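You operate a simulated robot arm through the tools that you are given. There is no shell and no other tool. Be economical: measure what you need, move in short steps, check, and stop when the job is done.

You run a simulated two-armed robot. Do the job below in one go: nothing can be reset, and whatever is moved stays where it is left.

JOB
Drain the wash tub, refill it to the blue line and pump the fleece in it free of suds.
Fine: no soap; watch water and suds go; the fleece stays in the tub, the others where they lie; drain, tap and pump end shut off. Where these are worked on the way, their far stop is far enough and under half their travel is too little: blue tap.

It is judged by the outcome, as a careful person would: the job done as asked, and still so three seconds after it is handed in. It fails if anything else is knocked over, pushed out of place, dropped, spilled or broken.

ROBOT AND FRAMES
Two 7-joint arms with two-finger parallel grippers on one trunk, on a base that drives. Base frame: it is fixed to the floor where the robot stands at the start and does not move with it; the origin is under the middle of the robot, x ahead of it, y to its left, z up. Lengths are in m, angles in rad, forces in N, time in s.
The left shoulder is at the start at [0.07, 0.188, 1.304], the right one opposite. With the tool pointing down near the work surface each hand reaches from about 0.1 to 0.62 m from the robot's upright axis, wherever it stands, measured 20 degrees to its own side. Places, roughly: blue tap [0.6, 0.5, 1.1]; blue-band fleece [0.5, 1.25, 0.75]; drain lever [0.5, 0.2, 0.9]; green-band fleece [0.5, 1.5, 0.75]; orange-band fleece [-0.5, 2.25, 0.5]; pump switch [0.5, 0.4, 0.9]; soap button [0.8, 0.2, 1.1]; wash tub [0.6, 0.3, 1]. Payload 3.91 kg a hand.
Tool frame (each hand has its own): the origin (TCP) lies between the finger pads and is the grasp point; the fingertips stand 0.03 m ahead of it; z points along the fingers, y is the line along which they close. The gripper opens to 0.11 m. The fingers are 0.02 m wide and 0.01 m thick; the gripper's body (0.048 by 0.112 m) begins 0.055 m behind the TCP.
Orientation is told as [roll, pitch, yaw] about the base's x, y, z axes, in that order, counted from this pose: with the fingers straight down and closing along the base's y, the tool's x points along the base's -x, its y along +y and its z along -z.

CONTROLS
- The arms move only by the tool apply_moves. It takes "left_moves", "right_moves" or both (then of equal length, played together; a hand with none holds still); each is a list of rows, each a list of 3 entries, a list of its own where there are three numbers: the shift along the tool's x, y, z in units of 500 mm (1.0 is 500 mm), then the turn, a rotation vector about the tool's x, y, z in units of 90 degrees (1.0 is 90 degrees), then the closure, from 0 (fully open) to 1 (shut). In form: [[[tx, ty, tz], [rx, ry, rz], claw], ...]. A call has 1 to 8 rows; each row is the pose to reach, as a shift and turn from the pose commanded when the call began, along the tool's axes at that moment. A call with a number of a shift or a turn outside -1 to 1 is refused whole. Each row takes 0.2 s and may step no farther than 0.05 m and 0.15 rad from the row before; otherwise, or with a gripper value out of range, the whole call is refused. Where a pose cannot be reached the arm comes as near as it can. A force on the tool above 40 N (or 10 N above the force at the start of the call, whichever is more), or a blocked arm, ends the call early, and 0.2 s more pass. Each finger travels about 0.072 m/s and halts on what it meets, pressing with about 31 N; the grip force reading is that of the motor and also rises with nothing between the fingers. The clock runs only during rows and for 0.2 s after the last one: add rows that repeat a pose to give the fingers time. The reply holds the time, the measured pose of the TCP, the force on the tool along the base axes, the opening and the grip force, in the units named above and with some noise, with the torque about the TCP (base axes, N m) and any sound that the robot's microphone picked up.
- Cameras (640 x 400 px; columns grow to the right, rows downward): "scene" is now at [0.1332, 0.0416, 1.5474]; the picture's right is [0.45, -0.89, 0.00], its down [-0.41, -0.21, -0.89] and it looks along [0.79, 0.40, -0.46] (base axes); focal length 214 px, centre (320, 200). "left" rides on the left gripper at [0.072, -0.017, -0.103] in its tool frame; the picture's right is [0.23, 0.97, 0.00], its down [-0.76, 0.18, -0.62] and it looks along [-0.61, 0.14, 0.78] (tool axes); focal length 222 px, centre (320, 200). "right" rides on the right gripper at [0.072, 0.017, -0.103] in its tool frame; the picture's right is [-0.23, 0.97, 0.00], its down [-0.76, -0.18, -0.62] and it looks along [-0.61, -0.14, 0.78] (tool axes); focal length 222 px, centre (320, 200). There is no depth. A picture from a camera that has moved, and an enlarged one, comes with that camera's place and axes in the base frame and with its lens.
- snapshot(camera): a new picture of that camera. The clock stands still meanwhile.
- raise_lower(by): slides the trunk up (or, below 0, down) by that many m; the arms and the scene camera ride with it, the base frame stays. It gives what a move gives, with no picture.
- drive_base(legs): drives the robot by 1 to 6 legs, each [ahead, turn to the left] in m and rad, along the robot's own axes; the way and the turn of a leg run together, so that a leg with both is an arc; at most 1.5 m and 3.142 rad a leg. The arms and the cameras ride along, it lands a little off, and it stops where it bumps. It gives what a move gives.
- aim_head(pan, tilt): turns the head with the scene camera to pan (to the left, within 1.501 rad either way) and tilt (down, from -0.506 to 1.204), counted from straight ahead of the robot. It gives what a move gives.
- close_up(camera, box): a new picture of the part [left, top, right, bottom] of that camera's present view, enlarged. The clock stands still meanwhile.
- sign_off(): hands the job in; it is judged then, once.

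Work in short steps. Places have to be worked out from the pictures, the camera data and where the tool is seen: move nearer, look again, correct. Check each grasp and each placing, and mend what went wrong. You have 120 turns and 88 pictures in all, those below and enlarged ones among them. Open the grippers and draw the arms clear of the work before you hand the job in, unless the task says otherwise; then end with one line.

The tools are called after "Call:" as name(argument=value, ...) on one line, values as JSON. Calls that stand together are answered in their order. apply_moves: Moves the arms, as the interface text tells. Its arguments: {"type":"object","properties":{"left_moves":{"type":"array","items":{"type":"array"}},"right_moves":{"type":"array","items":{"type":"array"}}},"required":[]} The other tools are called the same way: raise_lower (by) slides the trunk up or down; drive_base (legs) drives the base; aim_head (pan, tilt) turns the head that bears the scene camera; snapshot (camera) takes a picture; close_up (camera, box) takes an enlarged picture of a part of a camera's view; sign_off () hands the job in.

At the start:

```text
time_s: 0.0
left_ee_pos: [0.3467, 0.529, 1.3917]
left_tool_rot: [0.001, 0.0, 0.0]
left_force: [0.4, 0.1, 0.3]
left_torque: [0.04, -0.03, 0.0]
left_finger_gap: 0.11
left_finger_force: 0.0
right_ee_pos: [0.3165, 0.0146, 1.4625]
right_tool_rot: [0.0, -0.001, 0.001]
right_force: [0.5, 0.7, 0.5]
right_torque: [-0.03, 0.02, 0.01]
right_finger_gap: 0.1102
right_finger_force: 0.0
trunk travel left (down, up): [-0.814, 0.126]
robot x, y, heading: [0.0012, -0.0014, 0.006]
head pan, tilt: [0.468, 0.473]
```

scene: 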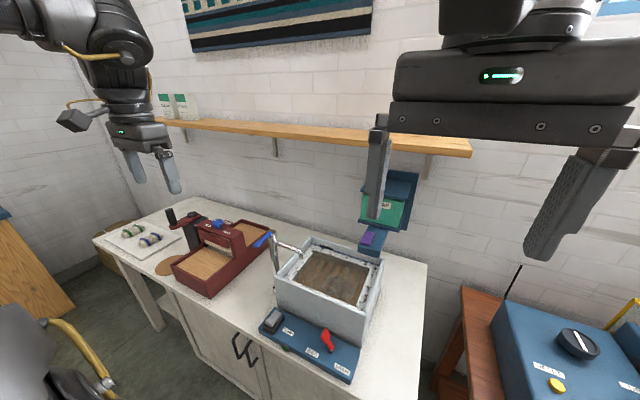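
right: 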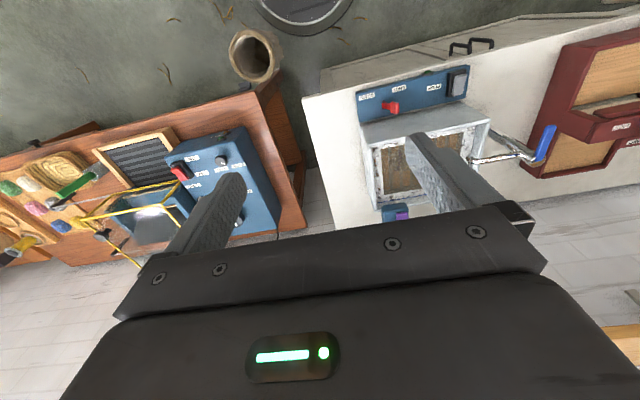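
left: 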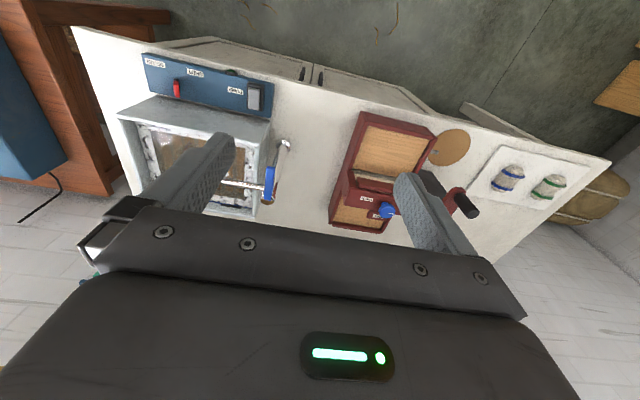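

I begin by looking closely at the control panel and at the tub and tap.

Call:
close_up(camera="scene", box=[240, 220, 400, 390])

Call:
close_up(camera="left", box=[110, 40, 310, 220])

Call:
close_up(camera="right", box=[340, 50, 580, 230])

```text
2.35 times, centred on (320, 305) of scene
camera zoom: at [0.1332, 0.0416, 1.5474], right [0.45, -0.89, 0.0], down [-0.41, -0.21, -0.89], along [0.79, 0.4, -0.46], focal length 505 px, centre (320, -47)
```

zoom: 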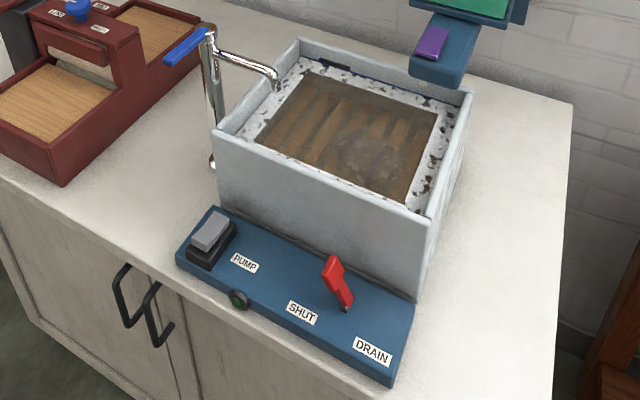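

```text
2.22 times, centred on (210, 130) of left
camera zoom: at [0.2751, 0.5125, 1.4943], right [-0.23, 0.97, 0.0], down [0.76, 0.18, 0.62], along [0.61, 0.14, -0.78], focal length 494 px, centre (564, 356)
```

zoom: 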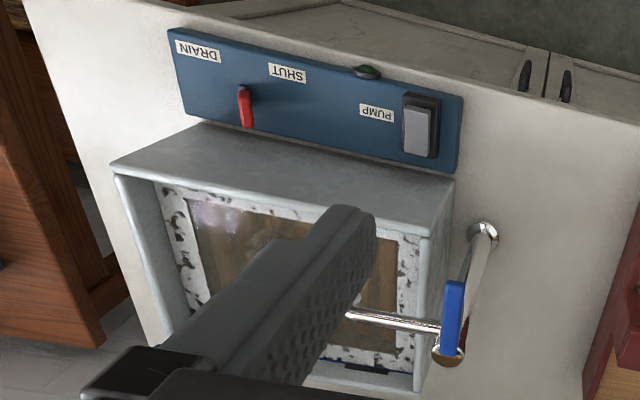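

```text
2.22 times, centred on (460, 140) of right
camera zoom: at [0.2439, 0.0325, 1.566], right [0.23, 0.97, 0.0], down [0.76, -0.18, 0.62], along [0.61, -0.14, -0.78], focal length 494 px, centre (9, 333)
```

zoom: 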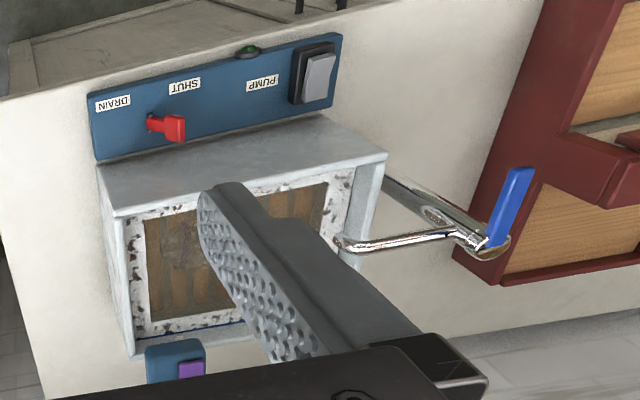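

I place the drain lever tip near (0.48, 0.20, 0.91), the pump rocker near (0.465, 0.38, 0.875), and the tap handle from (0.60, 0.465) to (0.52, 0.465) at z 1.10. Now I check the tub's inside and the switch details.

Call:
close_up(camera="scene", box=[275, 225, 385, 315])

Call:
close_up(camera="scene", box=[255, 295, 365, 385])

Call:
close_up(camera="scene", box=[240, 220, 310, 270])

```text
4.44 times, centred on (330, 270) of scene
camera zoom: at [0.1332, 0.0416, 1.5474], right [0.45, -0.89, 0.0], down [-0.41, -0.21, -0.89], along [0.79, 0.4, -0.46], focal length 953 px, centre (276, -111)
```

zoom: 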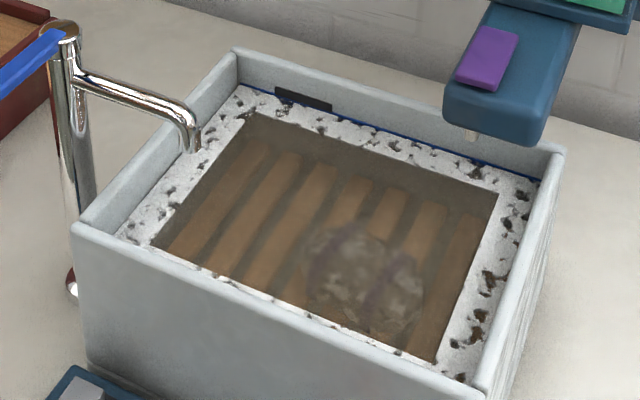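

```text
4.44 times, centred on (310, 340) of scene
camera zoom: at [0.1332, 0.0416, 1.5474], right [0.45, -0.89, 0.0], down [-0.41, -0.21, -0.89], along [0.79, 0.4, -0.46], focal length 953 px, centre (364, -422)
```

zoom: 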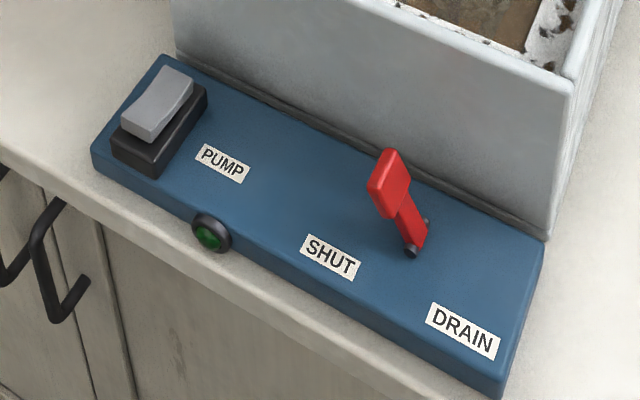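

```text
8.00 times, centred on (275, 245) of scene
camera zoom: at [0.1332, 0.0416, 1.5474], right [0.45, -0.89, 0.0], down [-0.41, -0.21, -0.89], along [0.79, 0.4, -0.46], focal length 1716 px, centre (680, -160)
```

zoom: 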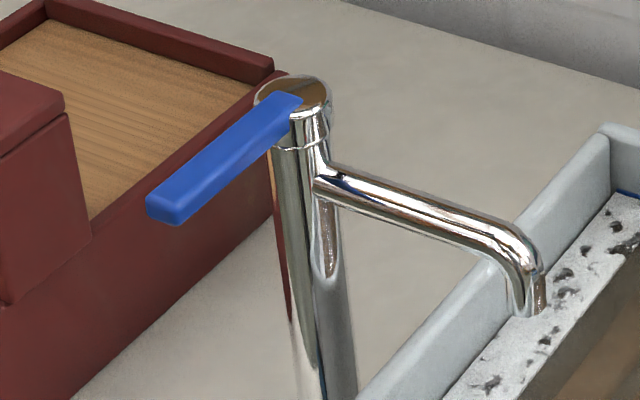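

The drain lever leans to SHUT and pivots along y, and the water stands at the blue line. I bring the closed left hand above the panel, on the +y side of the lever.

Call:
apply_moves(left_moves=[[[-0.035, -0.075, 0], [0, 0, 0], 1], [[-0.07, -0.15, 0], [0, 0, 0], 1], [[-0.105, -0.225, 0], [0, 0, 0], 1], [[-0.14, -0.3, 0], [0, 0, 0], 1], [[-0.175, -0.375, 0], [0, 0, 0], 1], [[-0.21, -0.45, 0.02], [0, 0, 0], 1], [[-0.24, -0.52, 0.06], [0, 0, 0], 1], [[-0.24, -0.52, 0.15], [0, 0, 0], 1]])

```text
time_s: 1.8
left_ee_pos: [0.4638, 0.2724, 1.314]
left_tool_rot: [-0.003, -0.004, 0.001]
left_force: [0.2, 0.1, -0.2]
left_torque: [0.04, 0.02, -0.03]
left_finger_gap: 0.0
left_finger_force: 30.9
left hand out of reach, approached as far as the arm can: row 4, 5, 6, 7, 8
right_ee_pos: [0.3178, 0.0146, 1.4629]
right_tool_rot: [0.0, 0.002, 0.0]
right_force: [0.5, 0.7, -0.1]
right_torque: [0.0, 0.04, -0.01]
right_finger_gap: 0.1098
right_finger_force: 0.2
trunk travel left (down, up): [-0.814, 0.126]
robot x, y, heading: [-0.0015, 0.004, -0.004]
head pan, tilt: [0.468, 0.473]
```

The hand is near (0.464, 0.272, 1.314). I lower it to about z 1.03 and look through the left wrist camera.

Call:
apply_moves(left_moves=[[[0, 0, 0.09], [0, 0, 0], 1], [[0, 0, 0.18], [0, 0, 0], 1], [[0, 0, 0.27], [0, 0, 0], 1], [[0, 0, 0.36], [0, 0, 0], 1], [[0, 0, 0.45], [0, 0, 0], 1], [[0, 0, 0.54], [0, 0, 0], 1]])

Call:
snapshot(camera="left")

Call:
close_up(camera="scene", box=[220, 210, 420, 390])

```text
time_s: 3.2
left_ee_pos: [0.4623, 0.2711, 1.0436]
left_tool_rot: [-0.001, 0.0, -0.001]
left_force: [0.0, -0.4, -0.4]
left_torque: [-0.01, -0.01, -0.02]
left_finger_gap: 0.0
left_finger_force: 31.2
right_ee_pos: [0.3184, 0.016, 1.4623]
right_tool_rot: [0.001, 0.002, 0.001]
right_force: [0.3, -0.1, 0.1]
right_torque: [-0.03, -0.02, 0.01]
right_finger_gap: 0.1104
right_finger_force: 0.1
trunk travel left (down, up): [-0.814, 0.126]
robot x, y, heading: [0.0005, -0.0001, 0.0]
head pan, tilt: [0.468, 0.473]
```

```text
78 pictures are left
camera left: at [0.3902, 0.2553, 1.1459], right [-0.23, 0.97, 0.0], down [0.76, 0.18, 0.62], along [0.61, 0.14, -0.78], focal length 222 px, centre (320, 200)
```

left: 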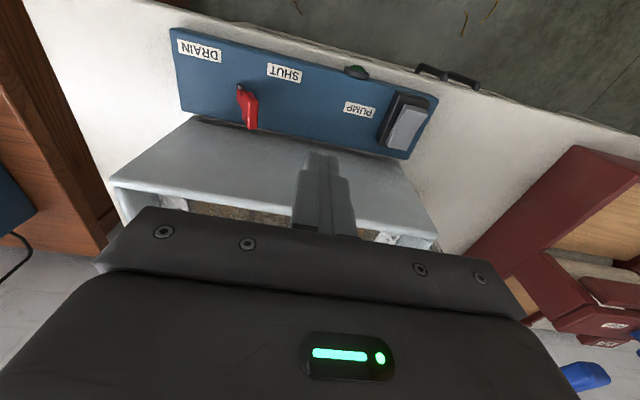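

```text
2.22 times, centred on (320, 300) of scene
camera zoom: at [0.135, 0.0422, 1.5473], right [0.45, -0.89, 0.0], down [-0.41, -0.21, -0.89], along [0.79, 0.4, -0.46], focal length 477 px, centre (320, -22)
```

zoom: 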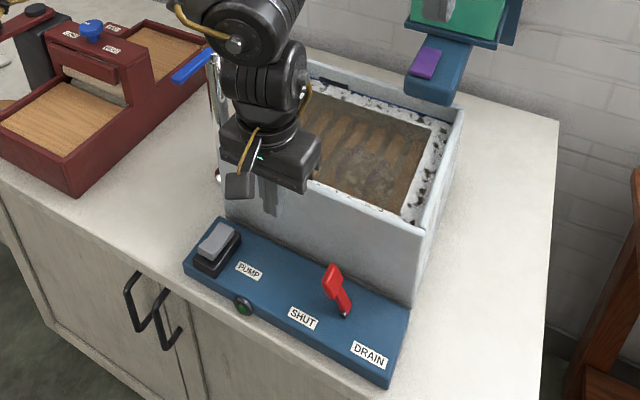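

The lever head sits at about (0.483, 0.197, 0.894) with its pivot near (0.47, 0.173, 0.86). I lower the fingertip beside it on the SHUT side, at y≈0.245.

Call:
apply_moves(left_moves=[[[-0.026, -0.052, 0.05], [0, 0, 0], 1], [[-0.026, -0.052, 0.12], [0, 0, 0], 1], [[-0.026, -0.052, 0.19], [0, 0, 0], 1], [[-0.026, -0.052, 0.255], [0, 0, 0], 1], [[-0.026, -0.052, 0.255], [0, 0, 0], 1]])

Call:
snapshot(camera="left")

Call:
close_up(camera="scene", box=[255, 290, 385, 385])

```text
time_s: 4.4
left_ee_pos: [0.4514, 0.2967, 0.9833]
left_tool_rot: [-0.002, 0.001, 0.001]
left_force: [0.2, 0.1, 0.0]
left_torque: [0.0, 0.03, 0.0]
left_finger_gap: 0.0
left_finger_force: 31.4
left hand out of reach, approached as far as the arm can: row 1, 2, 3, 4, 5
right_ee_pos: [0.3166, 0.0166, 1.4634]
right_tool_rot: [-0.001, 0.0, 0.0]
right_force: [0.1, -0.2, 0.5]
right_torque: [-0.01, 0.01, -0.01]
right_finger_gap: 0.11
right_finger_force: 0.1
trunk travel left (down, up): [-0.814, 0.126]
robot x, y, heading: [-0.0005, 0.004, 0.003]
head pan, tilt: [0.468, 0.473]
```

```text
76 pictures are left
camera left: at [0.379, 0.28, 1.087], right [-0.23, 0.97, 0.0], down [0.76, 0.18, 0.62], along [0.61, 0.14, -0.78], focal length 222 px, centre (320, 200)
```

left: 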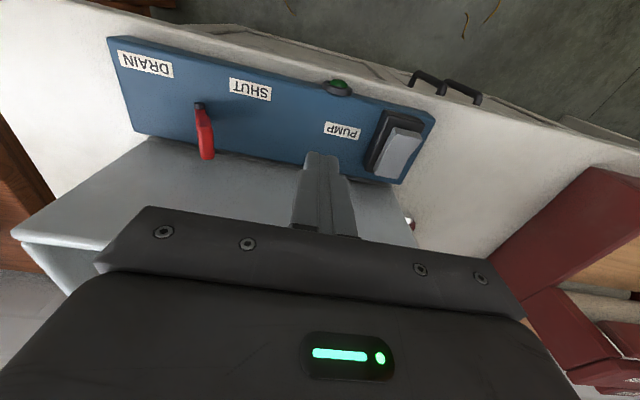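

```text
4.21 times, centred on (320, 338) of scene
camera zoom: at [0.1334, 0.0416, 1.5474], right [0.45, -0.89, 0.0], down [-0.41, -0.21, -0.89], along [0.79, 0.4, -0.46], focal length 903 px, centre (320, -379)
```

zoom: 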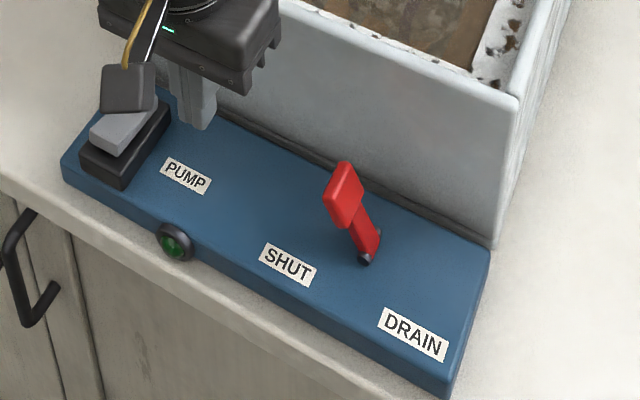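

The hand stopped short because the trunk is high. I raise the hand first, then lower the trunk 0.2 m for better reach.

Call:
apply_moves(left_moves=[[[0, 0, -0.09], [0, 0, 0], 1], [[0, 0, -0.18], [0, 0, 0], 1], [[0, 0, -0.27], [0, 0, 0], 1], [[0, 0, -0.36], [0, 0, 0], 1], [[0, 0, -0.45], [0, 0, 0], 1]])

Call:
raise_lower(by=-0.2)

```text
time_s: 5.6
left_ee_pos: [0.4499, 0.2989, 1.2083]
left_tool_rot: [0.0, 0.001, 0.0]
left_force: [0.4, 0.4, -0.5]
left_torque: [-0.01, -0.03, 0.0]
left_finger_gap: 0.0
left_finger_force: 30.9
right_ee_pos: [0.3141, 0.0156, 1.4625]
right_tool_rot: [-0.001, -0.002, 0.001]
right_force: [-0.6, 0.4, 0.5]
right_torque: [0.0, -0.03, 0.02]
right_finger_gap: 0.1102
right_finger_force: 0.1
trunk travel left (down, up): [-0.814, 0.126]
robot x, y, heading: [0.0, -0.0035, 0.001]
head pan, tilt: [0.468, 0.473]
```

```text
time_s: 7.8
left_ee_pos: [0.4516, 0.2988, 1.0074]
left_tool_rot: [0.0, 0.001, -0.001]
left_force: [-0.5, -0.3, -0.7]
left_torque: [0.0, 0.0, -0.04]
left_finger_gap: 0.0
left_finger_force: 31.4
right_ee_pos: [0.3153, 0.0155, 1.2625]
right_tool_rot: [0.0, -0.001, -0.002]
right_force: [0.1, 0.0, -0.7]
right_torque: [0.0, -0.02, -0.03]
right_finger_gap: 0.1101
right_finger_force: 0.2
trunk travel left (down, up): [-0.614, 0.326]
robot x, y, heading: [0.0005, -0.0002, -0.002]
head pan, tilt: [0.468, 0.473]
```

The hand is at (0.452, 0.299, 1.007). I move beside the lever at (0.474, 0.245, 0.915).

Call:
apply_moves(left_moves=[[[-0.02, -0.08, 0], [0, 0, 0], 1], [[-0.044, -0.108, 0.05], [0, 0, 0], 1], [[-0.044, -0.108, 0.12], [0, 0, 0], 1], [[-0.044, -0.108, 0.184], [0, 0, 0], 1], [[-0.044, -0.108, 0.184], [0, 0, 0], 1]])

Call:
snapshot(camera="left")

Call:
snapshot(camera="scene")

```text
time_s: 9.0
left_ee_pos: [0.4717, 0.2484, 0.9162]
left_tool_rot: [0.001, 0.0, 0.001]
left_force: [-1.1, 0.0, -0.9]
left_torque: [-0.02, 0.03, 0.0]
left_finger_gap: 0.0
left_finger_force: 31.2
right_ee_pos: [0.3164, 0.0148, 1.263]
right_tool_rot: [0.0, 0.0, -0.001]
right_force: [0.0, 0.7, -0.5]
right_torque: [-0.02, 0.01, 0.0]
right_finger_gap: 0.1102
right_finger_force: 0.1
trunk travel left (down, up): [-0.614, 0.326]
robot x, y, heading: [0.0011, -0.0018, 0.001]
head pan, tilt: [0.468, 0.473]
```

```text
74 pictures are left
camera left: at [0.4006, 0.2305, 1.0188], right [-0.23, 0.97, 0.0], down [0.76, 0.18, 0.62], along [0.61, 0.14, -0.78], focal length 222 px, centre (320, 200)
```

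left: 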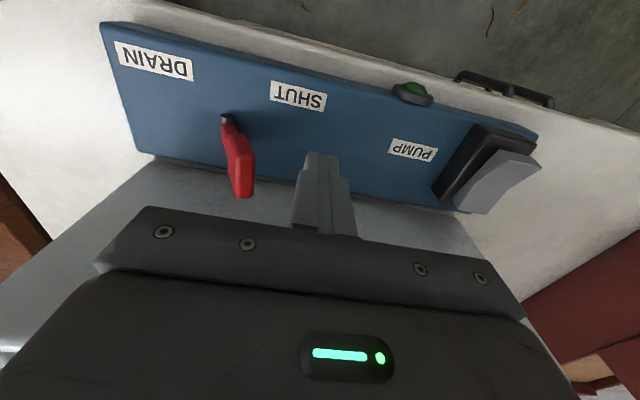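

```text
73 pictures are left
camera scene: at [0.1326, 0.0415, 1.3475], right [0.45, -0.89, 0.0], down [-0.41, -0.21, -0.89], along [0.8, 0.4, -0.46], focal length 214 px, centre (320, 200)
```

scene: 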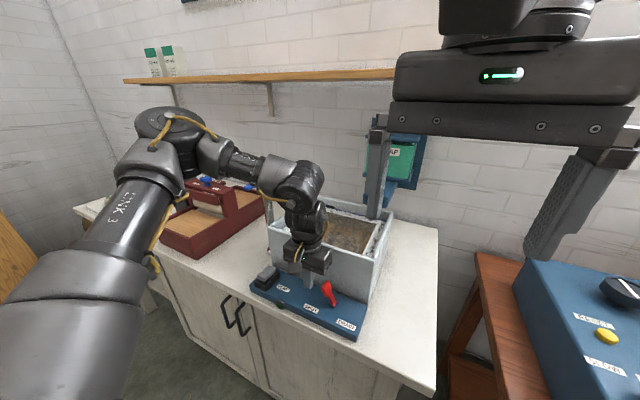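

The fingertip stands beside the lever head at the right height. I push towards DRAIN (-y).

Call:
apply_moves(left_moves=[[[-0.014, -0.03, 0.0], [0, 0, 0], 1], [[-0.014, -0.06, 0.0], [0, 0, 0], 1], [[-0.014, -0.09, 0.0], [0, 0, 0], 1], [[-0.014, -0.12, 0.0], [0, 0, 0], 1], [[-0.014, -0.15, 0.0], [0, 0, 0], 1], [[-0.014, -0.18, 0.0], [0, 0, 0], 1]])

Call:
snapshot(camera="left")

```text
time_s: 10.4
left_ee_pos: [0.4716, 0.227, 0.9234]
left_tool_rot: [-0.002, 0.0, 0.0]
left_force: [0.2, 0.3, 0.2]
left_torque: [0.0, 0.0, -0.01]
left_finger_gap: 0.0002
left_finger_force: 30.6
left hand out of reach, approached as far as the arm can: row 2, 3, 4, 5, 6
right_ee_pos: [0.3161, 0.015, 1.2623]
right_tool_rot: [0.0, -0.001, -0.001]
right_force: [0.3, -0.7, 0.4]
right_torque: [0.0, -0.01, 0.02]
right_finger_gap: 0.1101
right_finger_force: 0.0
trunk travel left (down, up): [-0.614, 0.326]
robot x, y, heading: [0.0002, -0.0005, -0.002]
head pan, tilt: [0.468, 0.473]
```

```text
72 pictures are left
camera left: at [0.4003, 0.2098, 1.0267], right [-0.23, 0.97, 0.0], down [0.76, 0.18, 0.62], along [0.61, 0.14, -0.78], focal length 222 px, centre (320, 200)
```

left: 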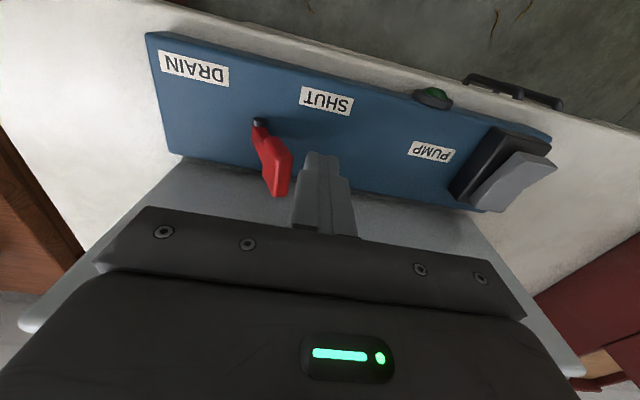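

The lever hasn't moved; the left arm runs out of reach across the body. I lift the hand clear and turn the base a little right so the lever falls into the left hand's range.

Call:
apply_moves(left_moves=[[[0, 0.04, -0.06], [0, 0, 0], 1], [[0, 0.08, -0.15], [0, 0, 0], 1], [[0, 0.08, -0.24], [0, 0, 0], 1], [[0, 0.08, -0.33], [0, 0, 0], 1], [[0, 0.08, -0.4], [0, 0, 0], 1]])

Call:
drive_base(legs=[[0, -0.35]])

Call:
snapshot(camera="scene")

```text
time_s: 11.6
left_ee_pos: [0.4603, 0.2738, 1.1169]
left_tool_rot: [-0.006, -0.005, 0.0]
left_force: [0.0, -0.2, 0.5]
left_torque: [0.02, -0.04, -0.01]
left_finger_gap: 0.0001
left_finger_force: 31.1
left hand out of reach, approached as far as the arm can: row 5
right_ee_pos: [0.3142, 0.0146, 1.263]
right_tool_rot: [0.0, -0.002, 0.0]
right_force: [-0.2, 0.3, -0.2]
right_torque: [-0.02, -0.02, 0.0]
right_finger_gap: 0.1099
right_finger_force: 0.0
trunk travel left (down, up): [-0.614, 0.326]
robot x, y, heading: [-0.0004, -0.0027, -0.003]
head pan, tilt: [0.468, 0.473]
```

```text
time_s: 13.1
left_ee_pos: [0.5292, 0.101, 1.1163]
left_tool_rot: [-0.006, -0.003, -0.346]
left_force: [-0.4, -0.9, 0.5]
left_torque: [0.0, -0.03, 0.0]
left_finger_gap: 0.0
left_finger_force: 30.6
right_ee_pos: [0.3029, -0.0933, 1.2634]
right_tool_rot: [-0.001, 0.001, -0.345]
right_force: [-0.7, 0.1, -0.2]
right_torque: [0.0, 0.01, 0.02]
right_finger_gap: 0.1103
right_finger_force: 0.1
trunk travel left (down, up): [-0.614, 0.326]
robot x, y, heading: [0.0006, -0.0023, -0.348]
head pan, tilt: [0.468, 0.473]
```

```text
71 pictures are left
camera scene: at [0.1396, -0.0054, 1.3474], right [0.12, -0.99, 0.0], down [-0.45, -0.06, -0.89], along [0.88, 0.11, -0.46], focal length 214 px, centre (320, 200)
```

scene: 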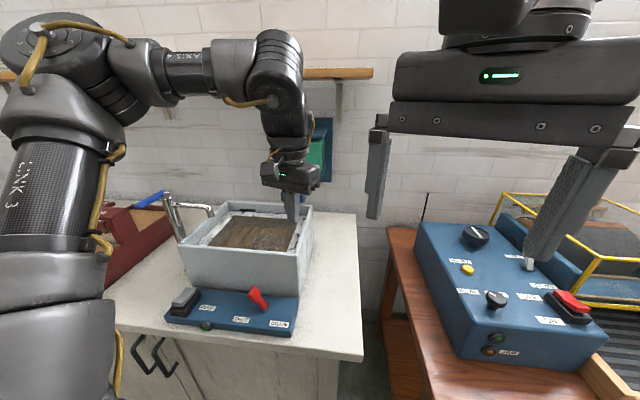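

I bring the hand back to y 0.25 over the panel, turned square to the tub again, then lower it.

Call:
apply_moves(left_moves=[[[0.051, 0.061, 0], [0, 0, -0.055], 1], [[0.102, 0.122, 0], [0, 0, -0.11], 1], [[0.152, 0.183, 0], [0, 0, -0.165], 1], [[0.203, 0.243, 0], [0, 0, -0.22], 1], [[0.203, 0.243, 0.09], [0, 0, -0.22], 1], [[0.203, 0.243, 0.18], [0, 0, -0.22], 1], [[0.203, 0.243, 0.27], [0, 0, -0.22], 1], [[0.203, 0.243, 0.35], [0, 0, -0.22], 1]])

Call:
close_up(camera="scene", box=[150, 190, 330, 340])

```text
time_s: 14.8
left_ee_pos: [0.4801, 0.256, 0.9449]
left_tool_rot: [0.008, -0.008, -0.028]
left_force: [-1.4, 5.7, -4.3]
left_torque: [-0.5, -0.14, 0.0]
left_finger_gap: 0.0003
left_finger_force: 31.3
left hand out of reach, approached as far as the arm can: row 6, 7, 8
right_ee_pos: [0.3034, -0.1025, 1.2615]
right_tool_rot: [0.007, 0.002, -0.347]
right_force: [-0.5, -1.6, 0.4]
right_torque: [0.17, 0.02, -0.02]
right_finger_gap: 0.1101
right_finger_force: 0.0
trunk travel left (down, up): [-0.614, 0.326]
robot x, y, heading: [0.0036, 0.0002, -0.343]
head pan, tilt: [0.468, 0.473]
```

```text
2.67 times, centred on (240, 265) of scene
camera zoom: at [0.1384, -0.0151, 1.3474], right [0.12, -0.99, -0.01], down [-0.45, -0.05, -0.89], along [0.88, 0.11, -0.45], focal length 572 px, centre (533, 27)
```

zoom: 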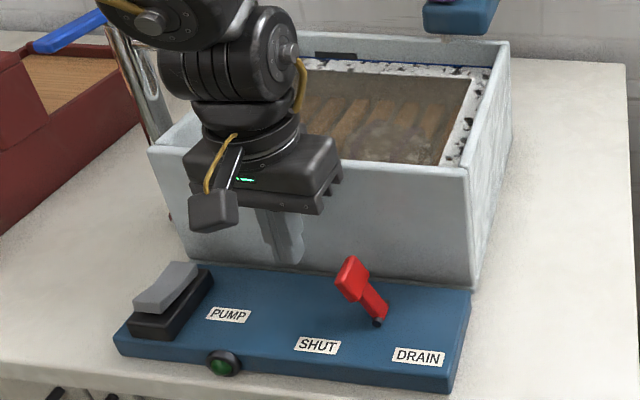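

There is a slight contact force and the torso swayed about 1 cm. I look before moving on.

Call:
snapshot(camera="scene")

Call:
snapshot(camera="left")

Call:
snapshot(camera="right")

```text
69 pictures are left
camera scene: at [0.1384, -0.0151, 1.3474], right [0.12, -0.99, -0.01], down [-0.45, -0.05, -0.89], along [0.88, 0.11, -0.45], focal length 214 px, centre (320, 200)
```

scene: 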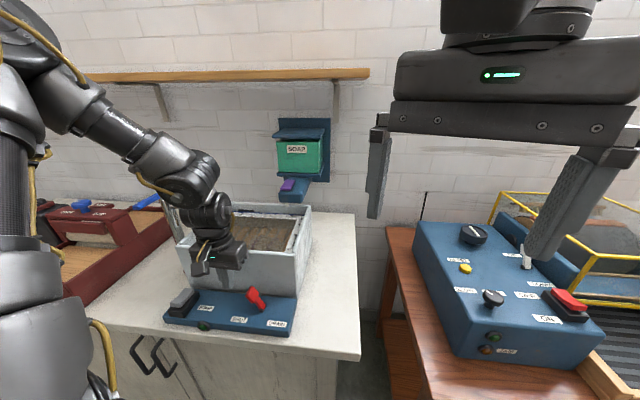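

```text
68 pictures are left
camera left: at [0.4065, 0.2394, 1.0475], right [-0.2, 0.98, 0.0], down [0.76, 0.15, 0.63], along [0.62, 0.13, -0.78], focal length 222 px, centre (320, 200)
```

left: 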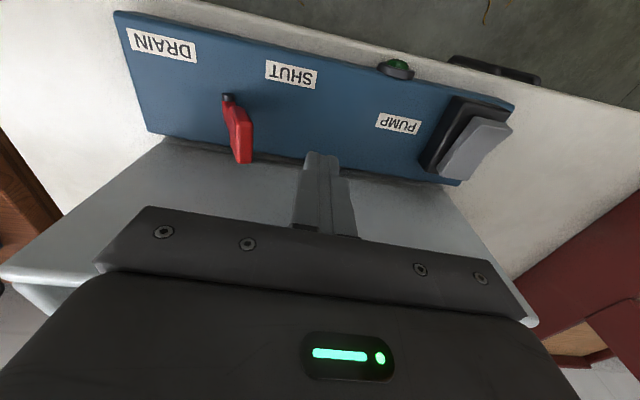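

```text
67 pictures are left
camera right: at [0.2393, -0.0623, 1.366], right [0.55, 0.84, 0.01], down [0.66, -0.43, 0.62], along [0.52, -0.33, -0.78], focal length 222 px, centre (320, 200)
```

right: 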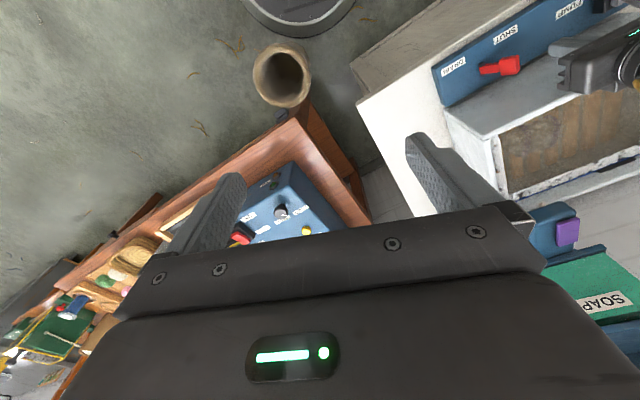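

I dwell a moment in place to see whether the force and sway are only transient.

Call:
apply_moves(left_moves=[[[0, 0, 0], [0, 0, 0], 1], [[0, 0, 0], [0, 0, 0], 1]])

```text
time_s: 15.4
left_ee_pos: [0.4781, 0.2653, 0.9399]
left_tool_rot: [-0.004, 0.003, -0.009]
left_force: [0.2, -0.7, -0.3]
left_torque: [0.03, 0.0, -0.01]
left_finger_gap: 0.0002
left_finger_force: 31.4
right_ee_pos: [0.3024, -0.0974, 1.2629]
right_tool_rot: [0.003, 0.002, -0.347]
right_force: [-0.2, -0.4, 1.0]
right_torque: [0.05, 0.0, 0.0]
right_finger_gap: 0.11
right_finger_force: 0.1
trunk travel left (down, up): [-0.614, 0.326]
robot x, y, heading: [-0.0009, 0.0008, -0.349]
head pan, tilt: [0.468, 0.473]
```

The force was transient, so this is a reach limit. I tilt the hand about 0.4 rad so the fingers point forward and down, which brings the wrist nearer, then settle beside the lever.

Call:
apply_moves(left_moves=[[[0, 0, 0], [0, -0.085, 0], 1], [[0, 0, 0], [0, -0.17, 0], 1], [[0, -0.015, 0.02], [0, -0.255, 0], 1], [[0, -0.03, 0.05], [0, -0.255, 0], 1], [[0, -0.03, 0.05], [0, -0.255, 0], 1]])

Call:
snapshot(camera="left")

```text
time_s: 16.6
left_ee_pos: [0.5041, 0.2704, 0.9113]
left_tool_rot: [-0.008, -0.404, 0.0]
left_force: [0.2, 0.2, -0.2]
left_torque: [-0.05, -0.01, -0.02]
left_finger_gap: 0.0003
left_finger_force: 30.6
left hand out of reach, approached as far as the arm can: row 1, 2, 3, 4, 5
right_ee_pos: [0.3009, -0.0931, 1.2635]
right_tool_rot: [0.0, 0.001, -0.348]
right_force: [-0.9, 0.5, 1.0]
right_torque: [0.0, -0.01, 0.01]
right_finger_gap: 0.1101
right_finger_force: 0.1
trunk travel left (down, up): [-0.614, 0.326]
robot x, y, heading: [-0.0052, 0.0003, -0.345]
head pan, tilt: [0.468, 0.473]
```

```text
66 pictures are left
camera left: at [0.3974, 0.2547, 0.9787], right [-0.2, 0.97, -0.1], down [0.46, 0.18, 0.87], along [0.87, 0.13, -0.48], focal length 222 px, centre (320, 200)
```

left: 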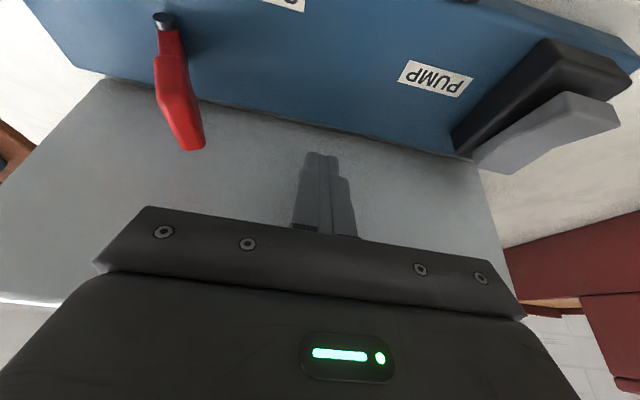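

The limit matches a wrist-twist joint limit: hand yaw relative to its bearing from the robot. I yaw the hand about -0.35 rad, keep the tilt, and set it at (0.475, 0.255, 0.915).

Call:
apply_moves(left_moves=[[[0.01, 0, -0.02], [0.022, 0, 0.051], 1], [[0.025, 0, -0.03], [0.044, 0, 0.102], 1], [[0.05, -0.015, -0.03], [0.066, 0, 0.154], 1], [[0.05, -0.03, -0.03], [0.0876, 0, 0.205], 1], [[0.05, -0.03, -0.03], [0.0876, 0, 0.205], 1]])

Call:
snapshot(camera="left")

```text
time_s: 17.9
left_ee_pos: [0.4977, 0.262, 0.9235]
left_tool_rot: [-0.008, -0.404, -0.349]
left_force: [0.0, -0.4, 1.0]
left_torque: [0.0, 0.01, -0.02]
left_finger_gap: 0.0
left_finger_force: 30.9
left hand out of reach, approached as far as the arm can: row 1, 2, 3, 4, 5
right_ee_pos: [0.3029, -0.0924, 1.2628]
right_tool_rot: [0.0, 0.0, -0.346]
right_force: [0.3, -0.4, -0.2]
right_torque: [0.02, 0.02, -0.01]
right_finger_gap: 0.1101
right_finger_force: 0.1
trunk travel left (down, up): [-0.614, 0.326]
robot x, y, heading: [-0.0019, -0.0036, -0.342]
head pan, tilt: [0.468, 0.473]
```

```text
65 pictures are left
camera left: at [0.3922, 0.2842, 0.9901], right [0.14, 0.99, -0.09], down [0.49, 0.01, 0.87], along [0.86, -0.17, -0.48], focal length 222 px, centre (320, 200)
```

left: 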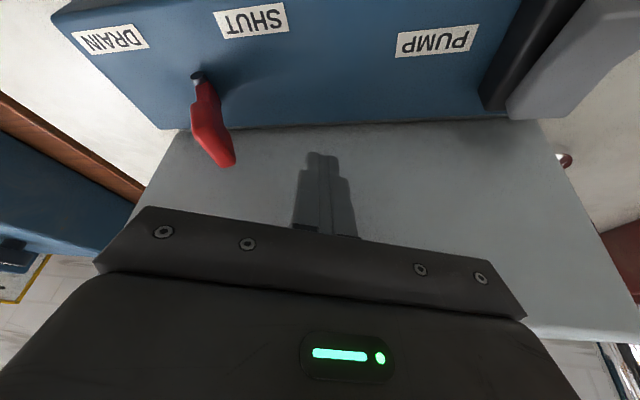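

Tilting brought the wrist too close to the lowered shoulder. I raise the trunk back 0.2 m, set the hand upright with yaw -0.35, and look from there.

Call:
raise_lower(by=0.2)

Call:
apply_moves(left_moves=[[[0.02, 0, 0], [0, 0.085, 0], 1], [[0.04, 0, 0], [0, 0.13, 0], 1], [[0.045, 0, 0.08], [0, 0.17, 0], 1], [[0.05, 0, 0.16], [0, 0.17, 0], 1], [[0.02, 0, 0.24], [0, 0.17, 0], 1]])

```text
time_s: 20.0
left_ee_pos: [0.4983, 0.2634, 1.1237]
left_tool_rot: [-0.007, -0.403, -0.349]
left_force: [0.0, 0.7, 0.4]
left_torque: [-0.03, -0.01, -0.02]
left_finger_gap: 0.0002
left_finger_force: 31.3
right_ee_pos: [0.3028, -0.0934, 1.4631]
right_tool_rot: [0.001, -0.001, -0.344]
right_force: [1.3, -0.4, 0.0]
right_torque: [-0.01, -0.02, 0.0]
right_finger_gap: 0.11
right_finger_force: 0.0
trunk travel left (down, up): [-0.814, 0.126]
robot x, y, heading: [-0.0027, -0.0008, -0.346]
head pan, tilt: [0.468, 0.473]
```

```text
time_s: 21.3
left_ee_pos: [0.5256, 0.2523, 1.0145]
left_tool_rot: [0.002, -0.134, -0.351]
left_force: [0.2, -0.9, 0.2]
left_torque: [-0.02, -0.01, -0.01]
left_finger_gap: 0.0
left_finger_force: 31.1
right_ee_pos: [0.2983, -0.093, 1.4627]
right_tool_rot: [0.001, -0.003, -0.344]
right_force: [-1.3, -0.5, -0.4]
right_torque: [0.01, -0.04, 0.03]
right_finger_gap: 0.11
right_finger_force: 0.1
trunk travel left (down, up): [-0.814, 0.126]
robot x, y, heading: [-0.0022, 0.0042, -0.345]
head pan, tilt: [0.468, 0.473]
stopped in row 5 (left hand): the force on the tool passed its limit at 115 N (the readings are from after the stop); the commanded pose is now the measured one
```

The descent drifted forward and the tip struck the tub's front rim. I lift straight off at once and check the tub.

Call:
apply_moves(left_moves=[[[0.01, 0, -0.04], [0, 0, 0], 1], [[0.05, 0, -0.1], [0, 0.04, 0], 1], [[0.1, 0, -0.1], [0, 0.085, 0], 1]])

Call:
close_up(camera="scene", box=[140, 160, 380, 350])

```text
time_s: 22.1
left_ee_pos: [0.4769, 0.2723, 1.0538]
left_tool_rot: [-0.001, 0.007, -0.349]
left_force: [-0.5, 0.2, -0.3]
left_torque: [0.01, 0.02, -0.01]
left_finger_gap: 0.0
left_finger_force: 31.2
right_ee_pos: [0.305, -0.0913, 1.4618]
right_tool_rot: [-0.003, 0.002, -0.344]
right_force: [0.2, -0.4, 0.0]
right_torque: [-0.01, 0.0, -0.03]
right_finger_gap: 0.1098
right_finger_force: 0.1
trunk travel left (down, up): [-0.814, 0.126]
robot x, y, heading: [-0.0016, 0.0003, -0.342]
head pan, tilt: [0.468, 0.473]
```

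```text
2.11 times, centred on (260, 255) of scene
camera zoom: at [0.1416, -0.005, 1.5472], right [0.12, -0.99, 0.0], down [-0.45, -0.06, -0.89], along [0.88, 0.11, -0.46], focal length 452 px, centre (446, 84)
```

zoom: 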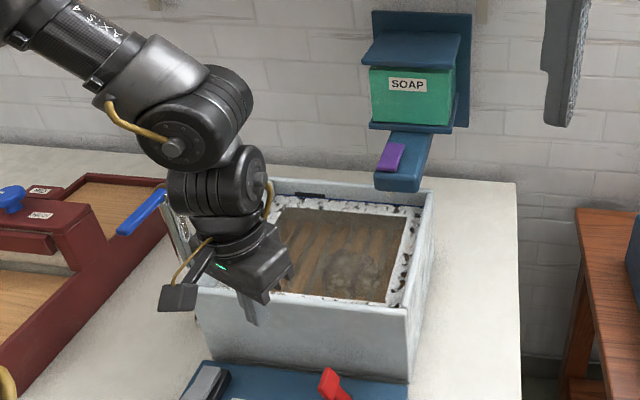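

The tub stands square and unharmed, with its rim near z 0.985. The hand is now upright and in range, so I lower it beside the lever with less yaw to keep the body off the tub wall.

Call:
apply_moves(left_moves=[[[0, -0.02, 0.05], [0, 0, -0.05], 1], [[0.004, -0.041, 0.1], [0, 0, -0.095], 1], [[0.004, -0.041, 0.17], [0, 0, -0.095], 1], [[0.004, -0.041, 0.23], [0, 0, -0.095], 1], [[0.004, -0.041, 0.27], [0, 0, -0.095], 1]])

Call:
snapshot(camera="left")

Call:
close_up(camera="scene", box=[180, 280, 340, 390])

```text
time_s: 23.3
left_ee_pos: [0.468, 0.2534, 0.9206]
left_tool_rot: [0.0, 0.004, -0.202]
left_force: [-0.4, 1.0, -0.3]
left_torque: [-0.03, 0.01, 0.0]
left_finger_gap: 0.0
left_finger_force: 31.1
right_ee_pos: [0.305, -0.0935, 1.4623]
right_tool_rot: [-0.003, 0.002, -0.343]
right_force: [-0.1, -0.8, -0.8]
right_torque: [-0.01, 0.01, -0.01]
right_finger_gap: 0.1101
right_finger_force: 0.0
trunk travel left (down, up): [-0.814, 0.126]
robot x, y, heading: [-0.0006, 0.0021, -0.341]
head pan, tilt: [0.468, 0.473]
```

```text
63 pictures are left
camera left: at [0.3942, 0.2511, 1.0244], right [-0.03, 1.0, 0.0], down [0.78, 0.02, 0.62], along [0.62, 0.02, -0.78], focal length 222 px, centre (320, 200)
```

left: 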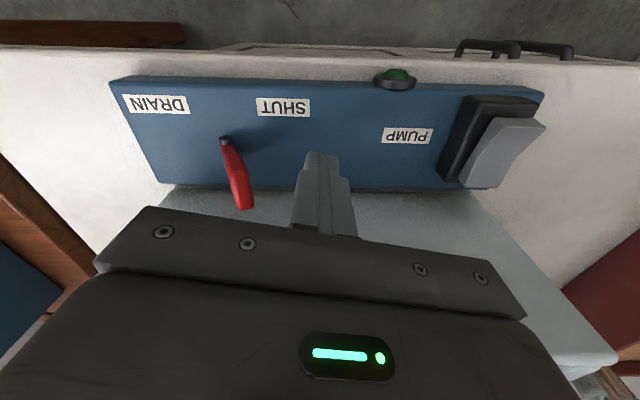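

```text
3.64 times, centred on (260, 335) of scene
camera zoom: at [0.1404, -0.0056, 1.5474], right [0.12, -0.99, 0.0], down [-0.45, -0.06, -0.89], along [0.88, 0.11, -0.46], focal length 780 px, centre (538, -291)
```

zoom: 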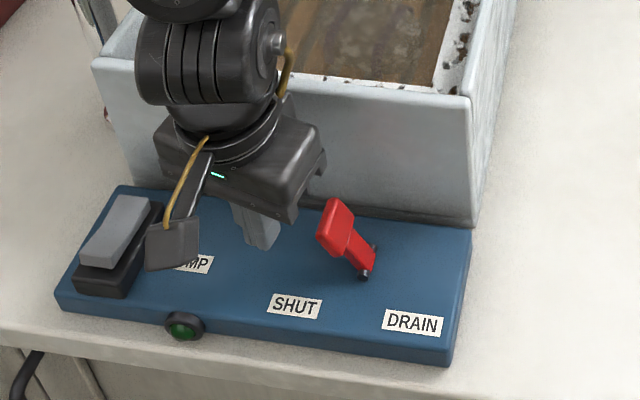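

The hand is in range and well placed, so I push the lever towards DRAIN.

Call:
apply_moves(left_moves=[[[-0.015, -0.03, 0], [0, 0, 0], 1], [[-0.023, -0.062, 0], [0, 0, 0], 1], [[-0.03, -0.09, 0], [0, 0, 0], 1], [[-0.037, -0.118, 0], [0, 0, 0], 1], [[-0.045, -0.146, 0], [0, 0, 0], 1], [[-0.052, -0.173, 0], [0, 0, 0], 1]])

Call:
snapshot(camera="left")

Call:
close_up(camera="scene", box=[180, 260, 340, 390])

```text
time_s: 24.7
left_ee_pos: [0.4749, 0.1842, 0.9401]
left_tool_rot: [-0.001, 0.006, -0.203]
left_force: [-0.7, 0.0, 0.7]
left_torque: [-0.05, 0.0, -0.03]
left_finger_gap: 0.0
left_finger_force: 31.3
left hand out of reach, approached as far as the arm can: row 3, 4, 5, 6
right_ee_pos: [0.3021, -0.0919, 1.4624]
right_tool_rot: [-0.001, -0.001, -0.344]
right_force: [-0.7, 0.5, 0.5]
right_torque: [-0.02, -0.01, 0.01]
right_finger_gap: 0.11
right_finger_force: 0.0
trunk travel left (down, up): [-0.814, 0.126]
robot x, y, heading: [-0.0009, 0.0018, -0.343]
head pan, tilt: [0.468, 0.473]
```

```text
61 pictures are left
camera left: at [0.4006, 0.1825, 1.0444], right [-0.03, 1.0, 0.0], down [0.78, 0.02, 0.62], along [0.62, 0.02, -0.78], focal length 222 px, centre (320, 200)
```

left: 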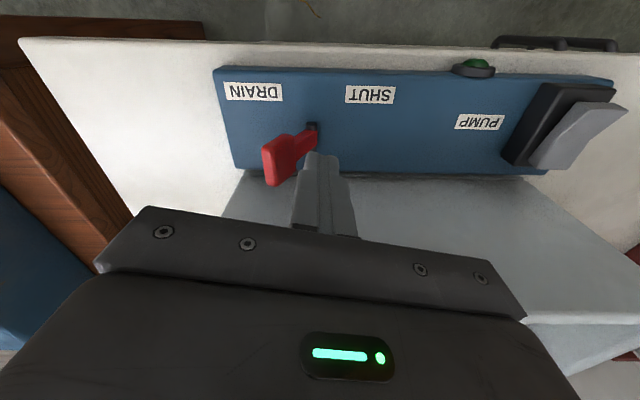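

```text
3.08 times, centred on (260, 325) of scene
camera zoom: at [0.1395, -0.0047, 1.5475], right [0.12, -0.99, 0.0], down [-0.45, -0.06, -0.89], along [0.88, 0.11, -0.46], focal length 660 px, centre (505, -185)
```

zoom: 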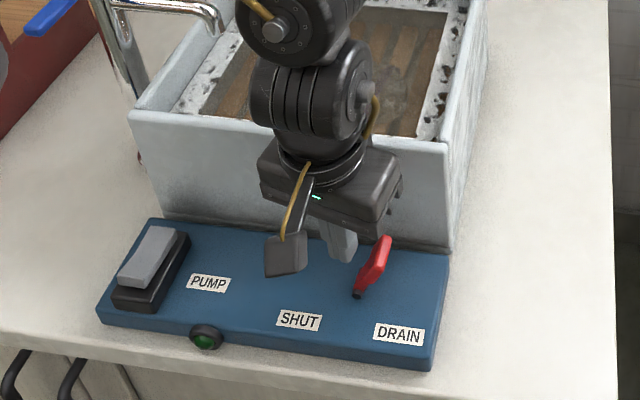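

The lever is past centre towards DRAIN, and reach ended there. With more yaw I push it the rest of the way to its stop.

Call:
apply_moves(left_moves=[[[0, 0, 0], [0, 0, 0.06], 1], [[-0.006, -0.025, 0], [0, 0, 0.12], 1], [[-0.012, -0.05, 0], [0, 0, 0.15], 1], [[-0.016, -0.078, 0.0], [0, 0, 0.15], 1], [[-0.02, -0.1, 0.0], [0, 0, 0.15], 1]])

Call:
close_up(camera="scene", box=[180, 230, 340, 390])

```text
time_s: 25.9
left_ee_pos: [0.4787, 0.1567, 0.9604]
left_tool_rot: [-0.001, 0.004, -0.439]
left_force: [0.2, 0.0, 0.6]
left_torque: [0.04, 0.01, -0.02]
left_finger_gap: 0.0
left_finger_force: 30.6
left hand out of reach, approached as far as the arm can: row 2, 3, 4, 5
right_ee_pos: [0.3029, -0.0922, 1.4623]
right_tool_rot: [-0.001, 0.0, -0.344]
right_force: [-0.1, 0.2, 0.6]
right_torque: [-0.02, 0.03, 0.03]
right_finger_gap: 0.1099
right_finger_force: 0.1
trunk travel left (down, up): [-0.814, 0.126]
robot x, y, heading: [-0.0025, -0.0038, -0.339]
head pan, tilt: [0.468, 0.473]
```

```text
2.50 times, centred on (260, 310) of scene
camera zoom: at [0.1396, -0.0054, 1.5475], right [0.12, -0.99, 0.0], down [-0.45, -0.06, -0.89], along [0.88, 0.11, -0.46], focal length 536 px, centre (470, -75)
```

zoom: 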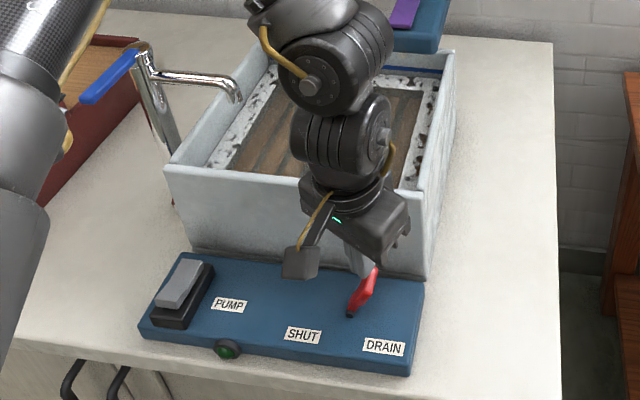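

The water looks to be dropping below the blue line already. I lift the hand clear over the panel and check the level.

Call:
apply_moves(left_moves=[[[0.03, 0.03, -0.08], [0, 0, 0], 1], [[0.06, 0.06, -0.16], [0, 0, 0], 1], [[0.1, 0.1, -0.22], [0, 0, 0], 1], [[0.1, 0.18, -0.25], [0, 0, 0], 1], [[0.1, 0.26, -0.25], [0, 0, 0], 1]])

Call:
close_up(camera="scene", box=[180, 210, 340, 390])

```text
time_s: 27.1
left_ee_pos: [0.4888, 0.2971, 1.0864]
left_tool_rot: [-0.003, 0.003, -0.436]
left_force: [0.2, 0.6, -0.4]
left_torque: [-0.05, -0.04, 0.01]
left_finger_gap: 0.0
left_finger_force: 31.4
right_ee_pos: [0.303, -0.0897, 1.4625]
right_tool_rot: [-0.003, 0.0, -0.345]
right_force: [0.9, 0.1, -0.3]
right_torque: [-0.02, -0.02, -0.01]
right_finger_gap: 0.1101
right_finger_force: 0.0
trunk travel left (down, up): [-0.814, 0.126]
robot x, y, heading: [0.0034, 0.001, -0.341]
head pan, tilt: [0.468, 0.473]
```

```text
2.22 times, centred on (260, 300) of scene
camera zoom: at [0.14, -0.0026, 1.5474], right [0.12, -0.99, 0.0], down [-0.45, -0.06, -0.89], along [0.88, 0.11, -0.46], focal length 477 px, centre (453, -22)
```

zoom: 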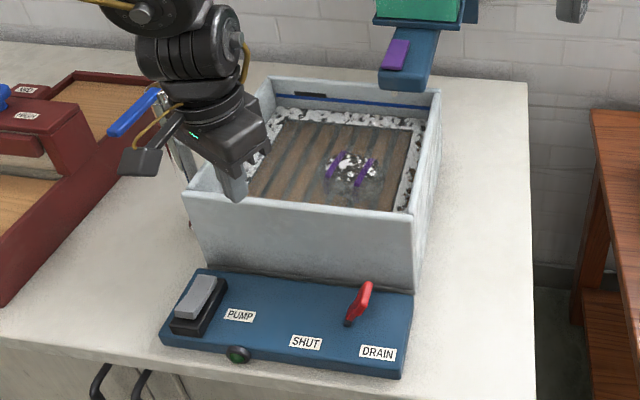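

Water and suds are dropping and the fleece is emerging. I draw the hand back off the tub and let it drain, then look again.

Call:
apply_moves(left_moves=[[[0.036, -0.017, 0], [0, 0, 0], 1], [[0.072, -0.034, 0], [0, 0, 0], 1], [[0.072, -0.034, 0], [0, 0, 0], 1], [[0.072, -0.034, 0], [0, 0, 0], 1], [[0.072, -0.034, 0], [0, 0, 0], 1], [[0.072, -0.034, 0], [0, 0, 0], 1], [[0.072, -0.034, 0], [0, 0, 0], 1], [[0.072, -0.034, 0], [0, 0, 0], 1]])

Call:
close_up(camera="scene", box=[230, 220, 350, 330])

Call:
close_up(camera="scene", box=[220, 310, 280, 350])

```text
time_s: 28.9
left_ee_pos: [0.4481, 0.2959, 1.0864]
left_tool_rot: [-0.002, 0.005, -0.438]
left_force: [-0.2, -0.2, 0.3]
left_torque: [-0.01, 0.01, -0.01]
left_finger_gap: 0.0
left_finger_force: 31.0
right_ee_pos: [0.3015, -0.0915, 1.4631]
right_tool_rot: [-0.003, 0.003, -0.344]
right_force: [0.7, -0.6, -0.1]
right_torque: [0.02, 0.02, 0.0]
right_finger_gap: 0.1099
right_finger_force: 0.0
trunk travel left (down, up): [-0.814, 0.126]
robot x, y, heading: [-0.0007, -0.0018, -0.342]
head pan, tilt: [0.468, 0.473]
```

```text
3.64 times, centred on (290, 275) of scene
camera zoom: at [0.1395, -0.0051, 1.5475], right [0.12, -0.99, 0.0], down [-0.45, -0.06, -0.89], along [0.88, 0.11, -0.46], focal length 780 px, centre (429, -73)
```

zoom: 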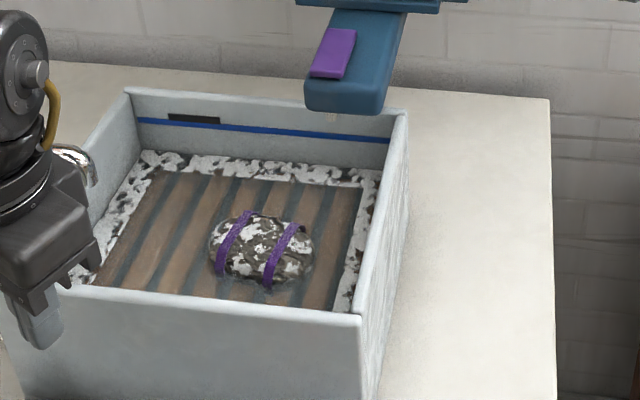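

```text
10.00 times, centred on (250, 330) of scene
camera zoom: at [0.1395, -0.0051, 1.5475], right [0.12, -0.99, 0.0], down [-0.45, -0.06, -0.89], along [0.88, 0.11, -0.46], focal length 2145 px, centre (1020, -1100)
```

zoom: 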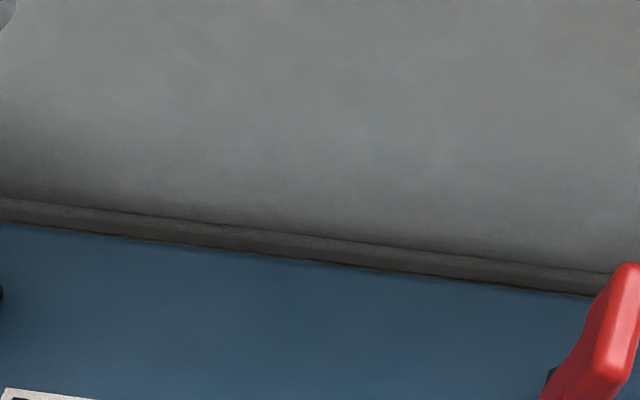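

The tub is nearly empty. The failed poses all had radius ≤ 0.55 m, so the hand seems too near the body when this low. I back the base 0.08 m and test reaching the far side of the lever.

Call:
drive_base(legs=[[-0.08, 0]])

Call:
close_up(camera="scene", box=[200, 200, 360, 340])

```text
time_s: 29.9
left_ee_pos: [0.3777, 0.3205, 1.0855]
left_tool_rot: [-0.001, 0.008, -0.439]
left_force: [1.2, -0.6, -0.2]
left_torque: [0.01, 0.02, -0.01]
left_finger_gap: 0.0
left_finger_force: 30.5
right_ee_pos: [0.2333, -0.0672, 1.4622]
right_tool_rot: [0.001, 0.006, -0.348]
right_force: [0.5, -0.1, -0.8]
right_torque: [0.03, 0.05, -0.01]
right_finger_gap: 0.1103
right_finger_force: 0.0
trunk travel left (down, up): [-0.814, 0.126]
robot x, y, heading: [-0.0772, 0.0303, -0.349]
head pan, tilt: [0.468, 0.473]
```

```text
2.86 times, centred on (280, 270) of scene
camera zoom: at [0.0704, 0.0197, 1.5467], right [0.12, -0.99, 0.0], down [-0.46, -0.05, -0.89], along [0.88, 0.11, -0.46], focal length 613 px, centre (434, 0)
```

zoom: 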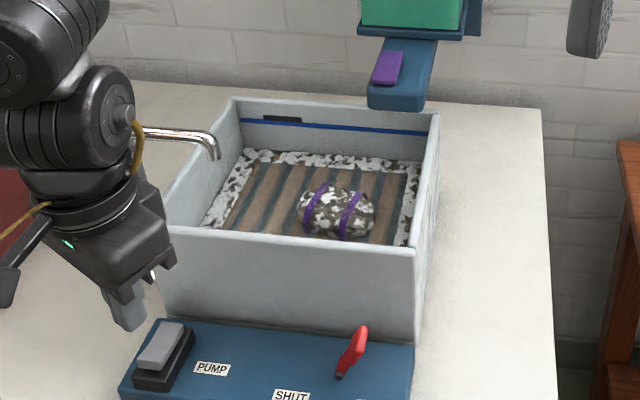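

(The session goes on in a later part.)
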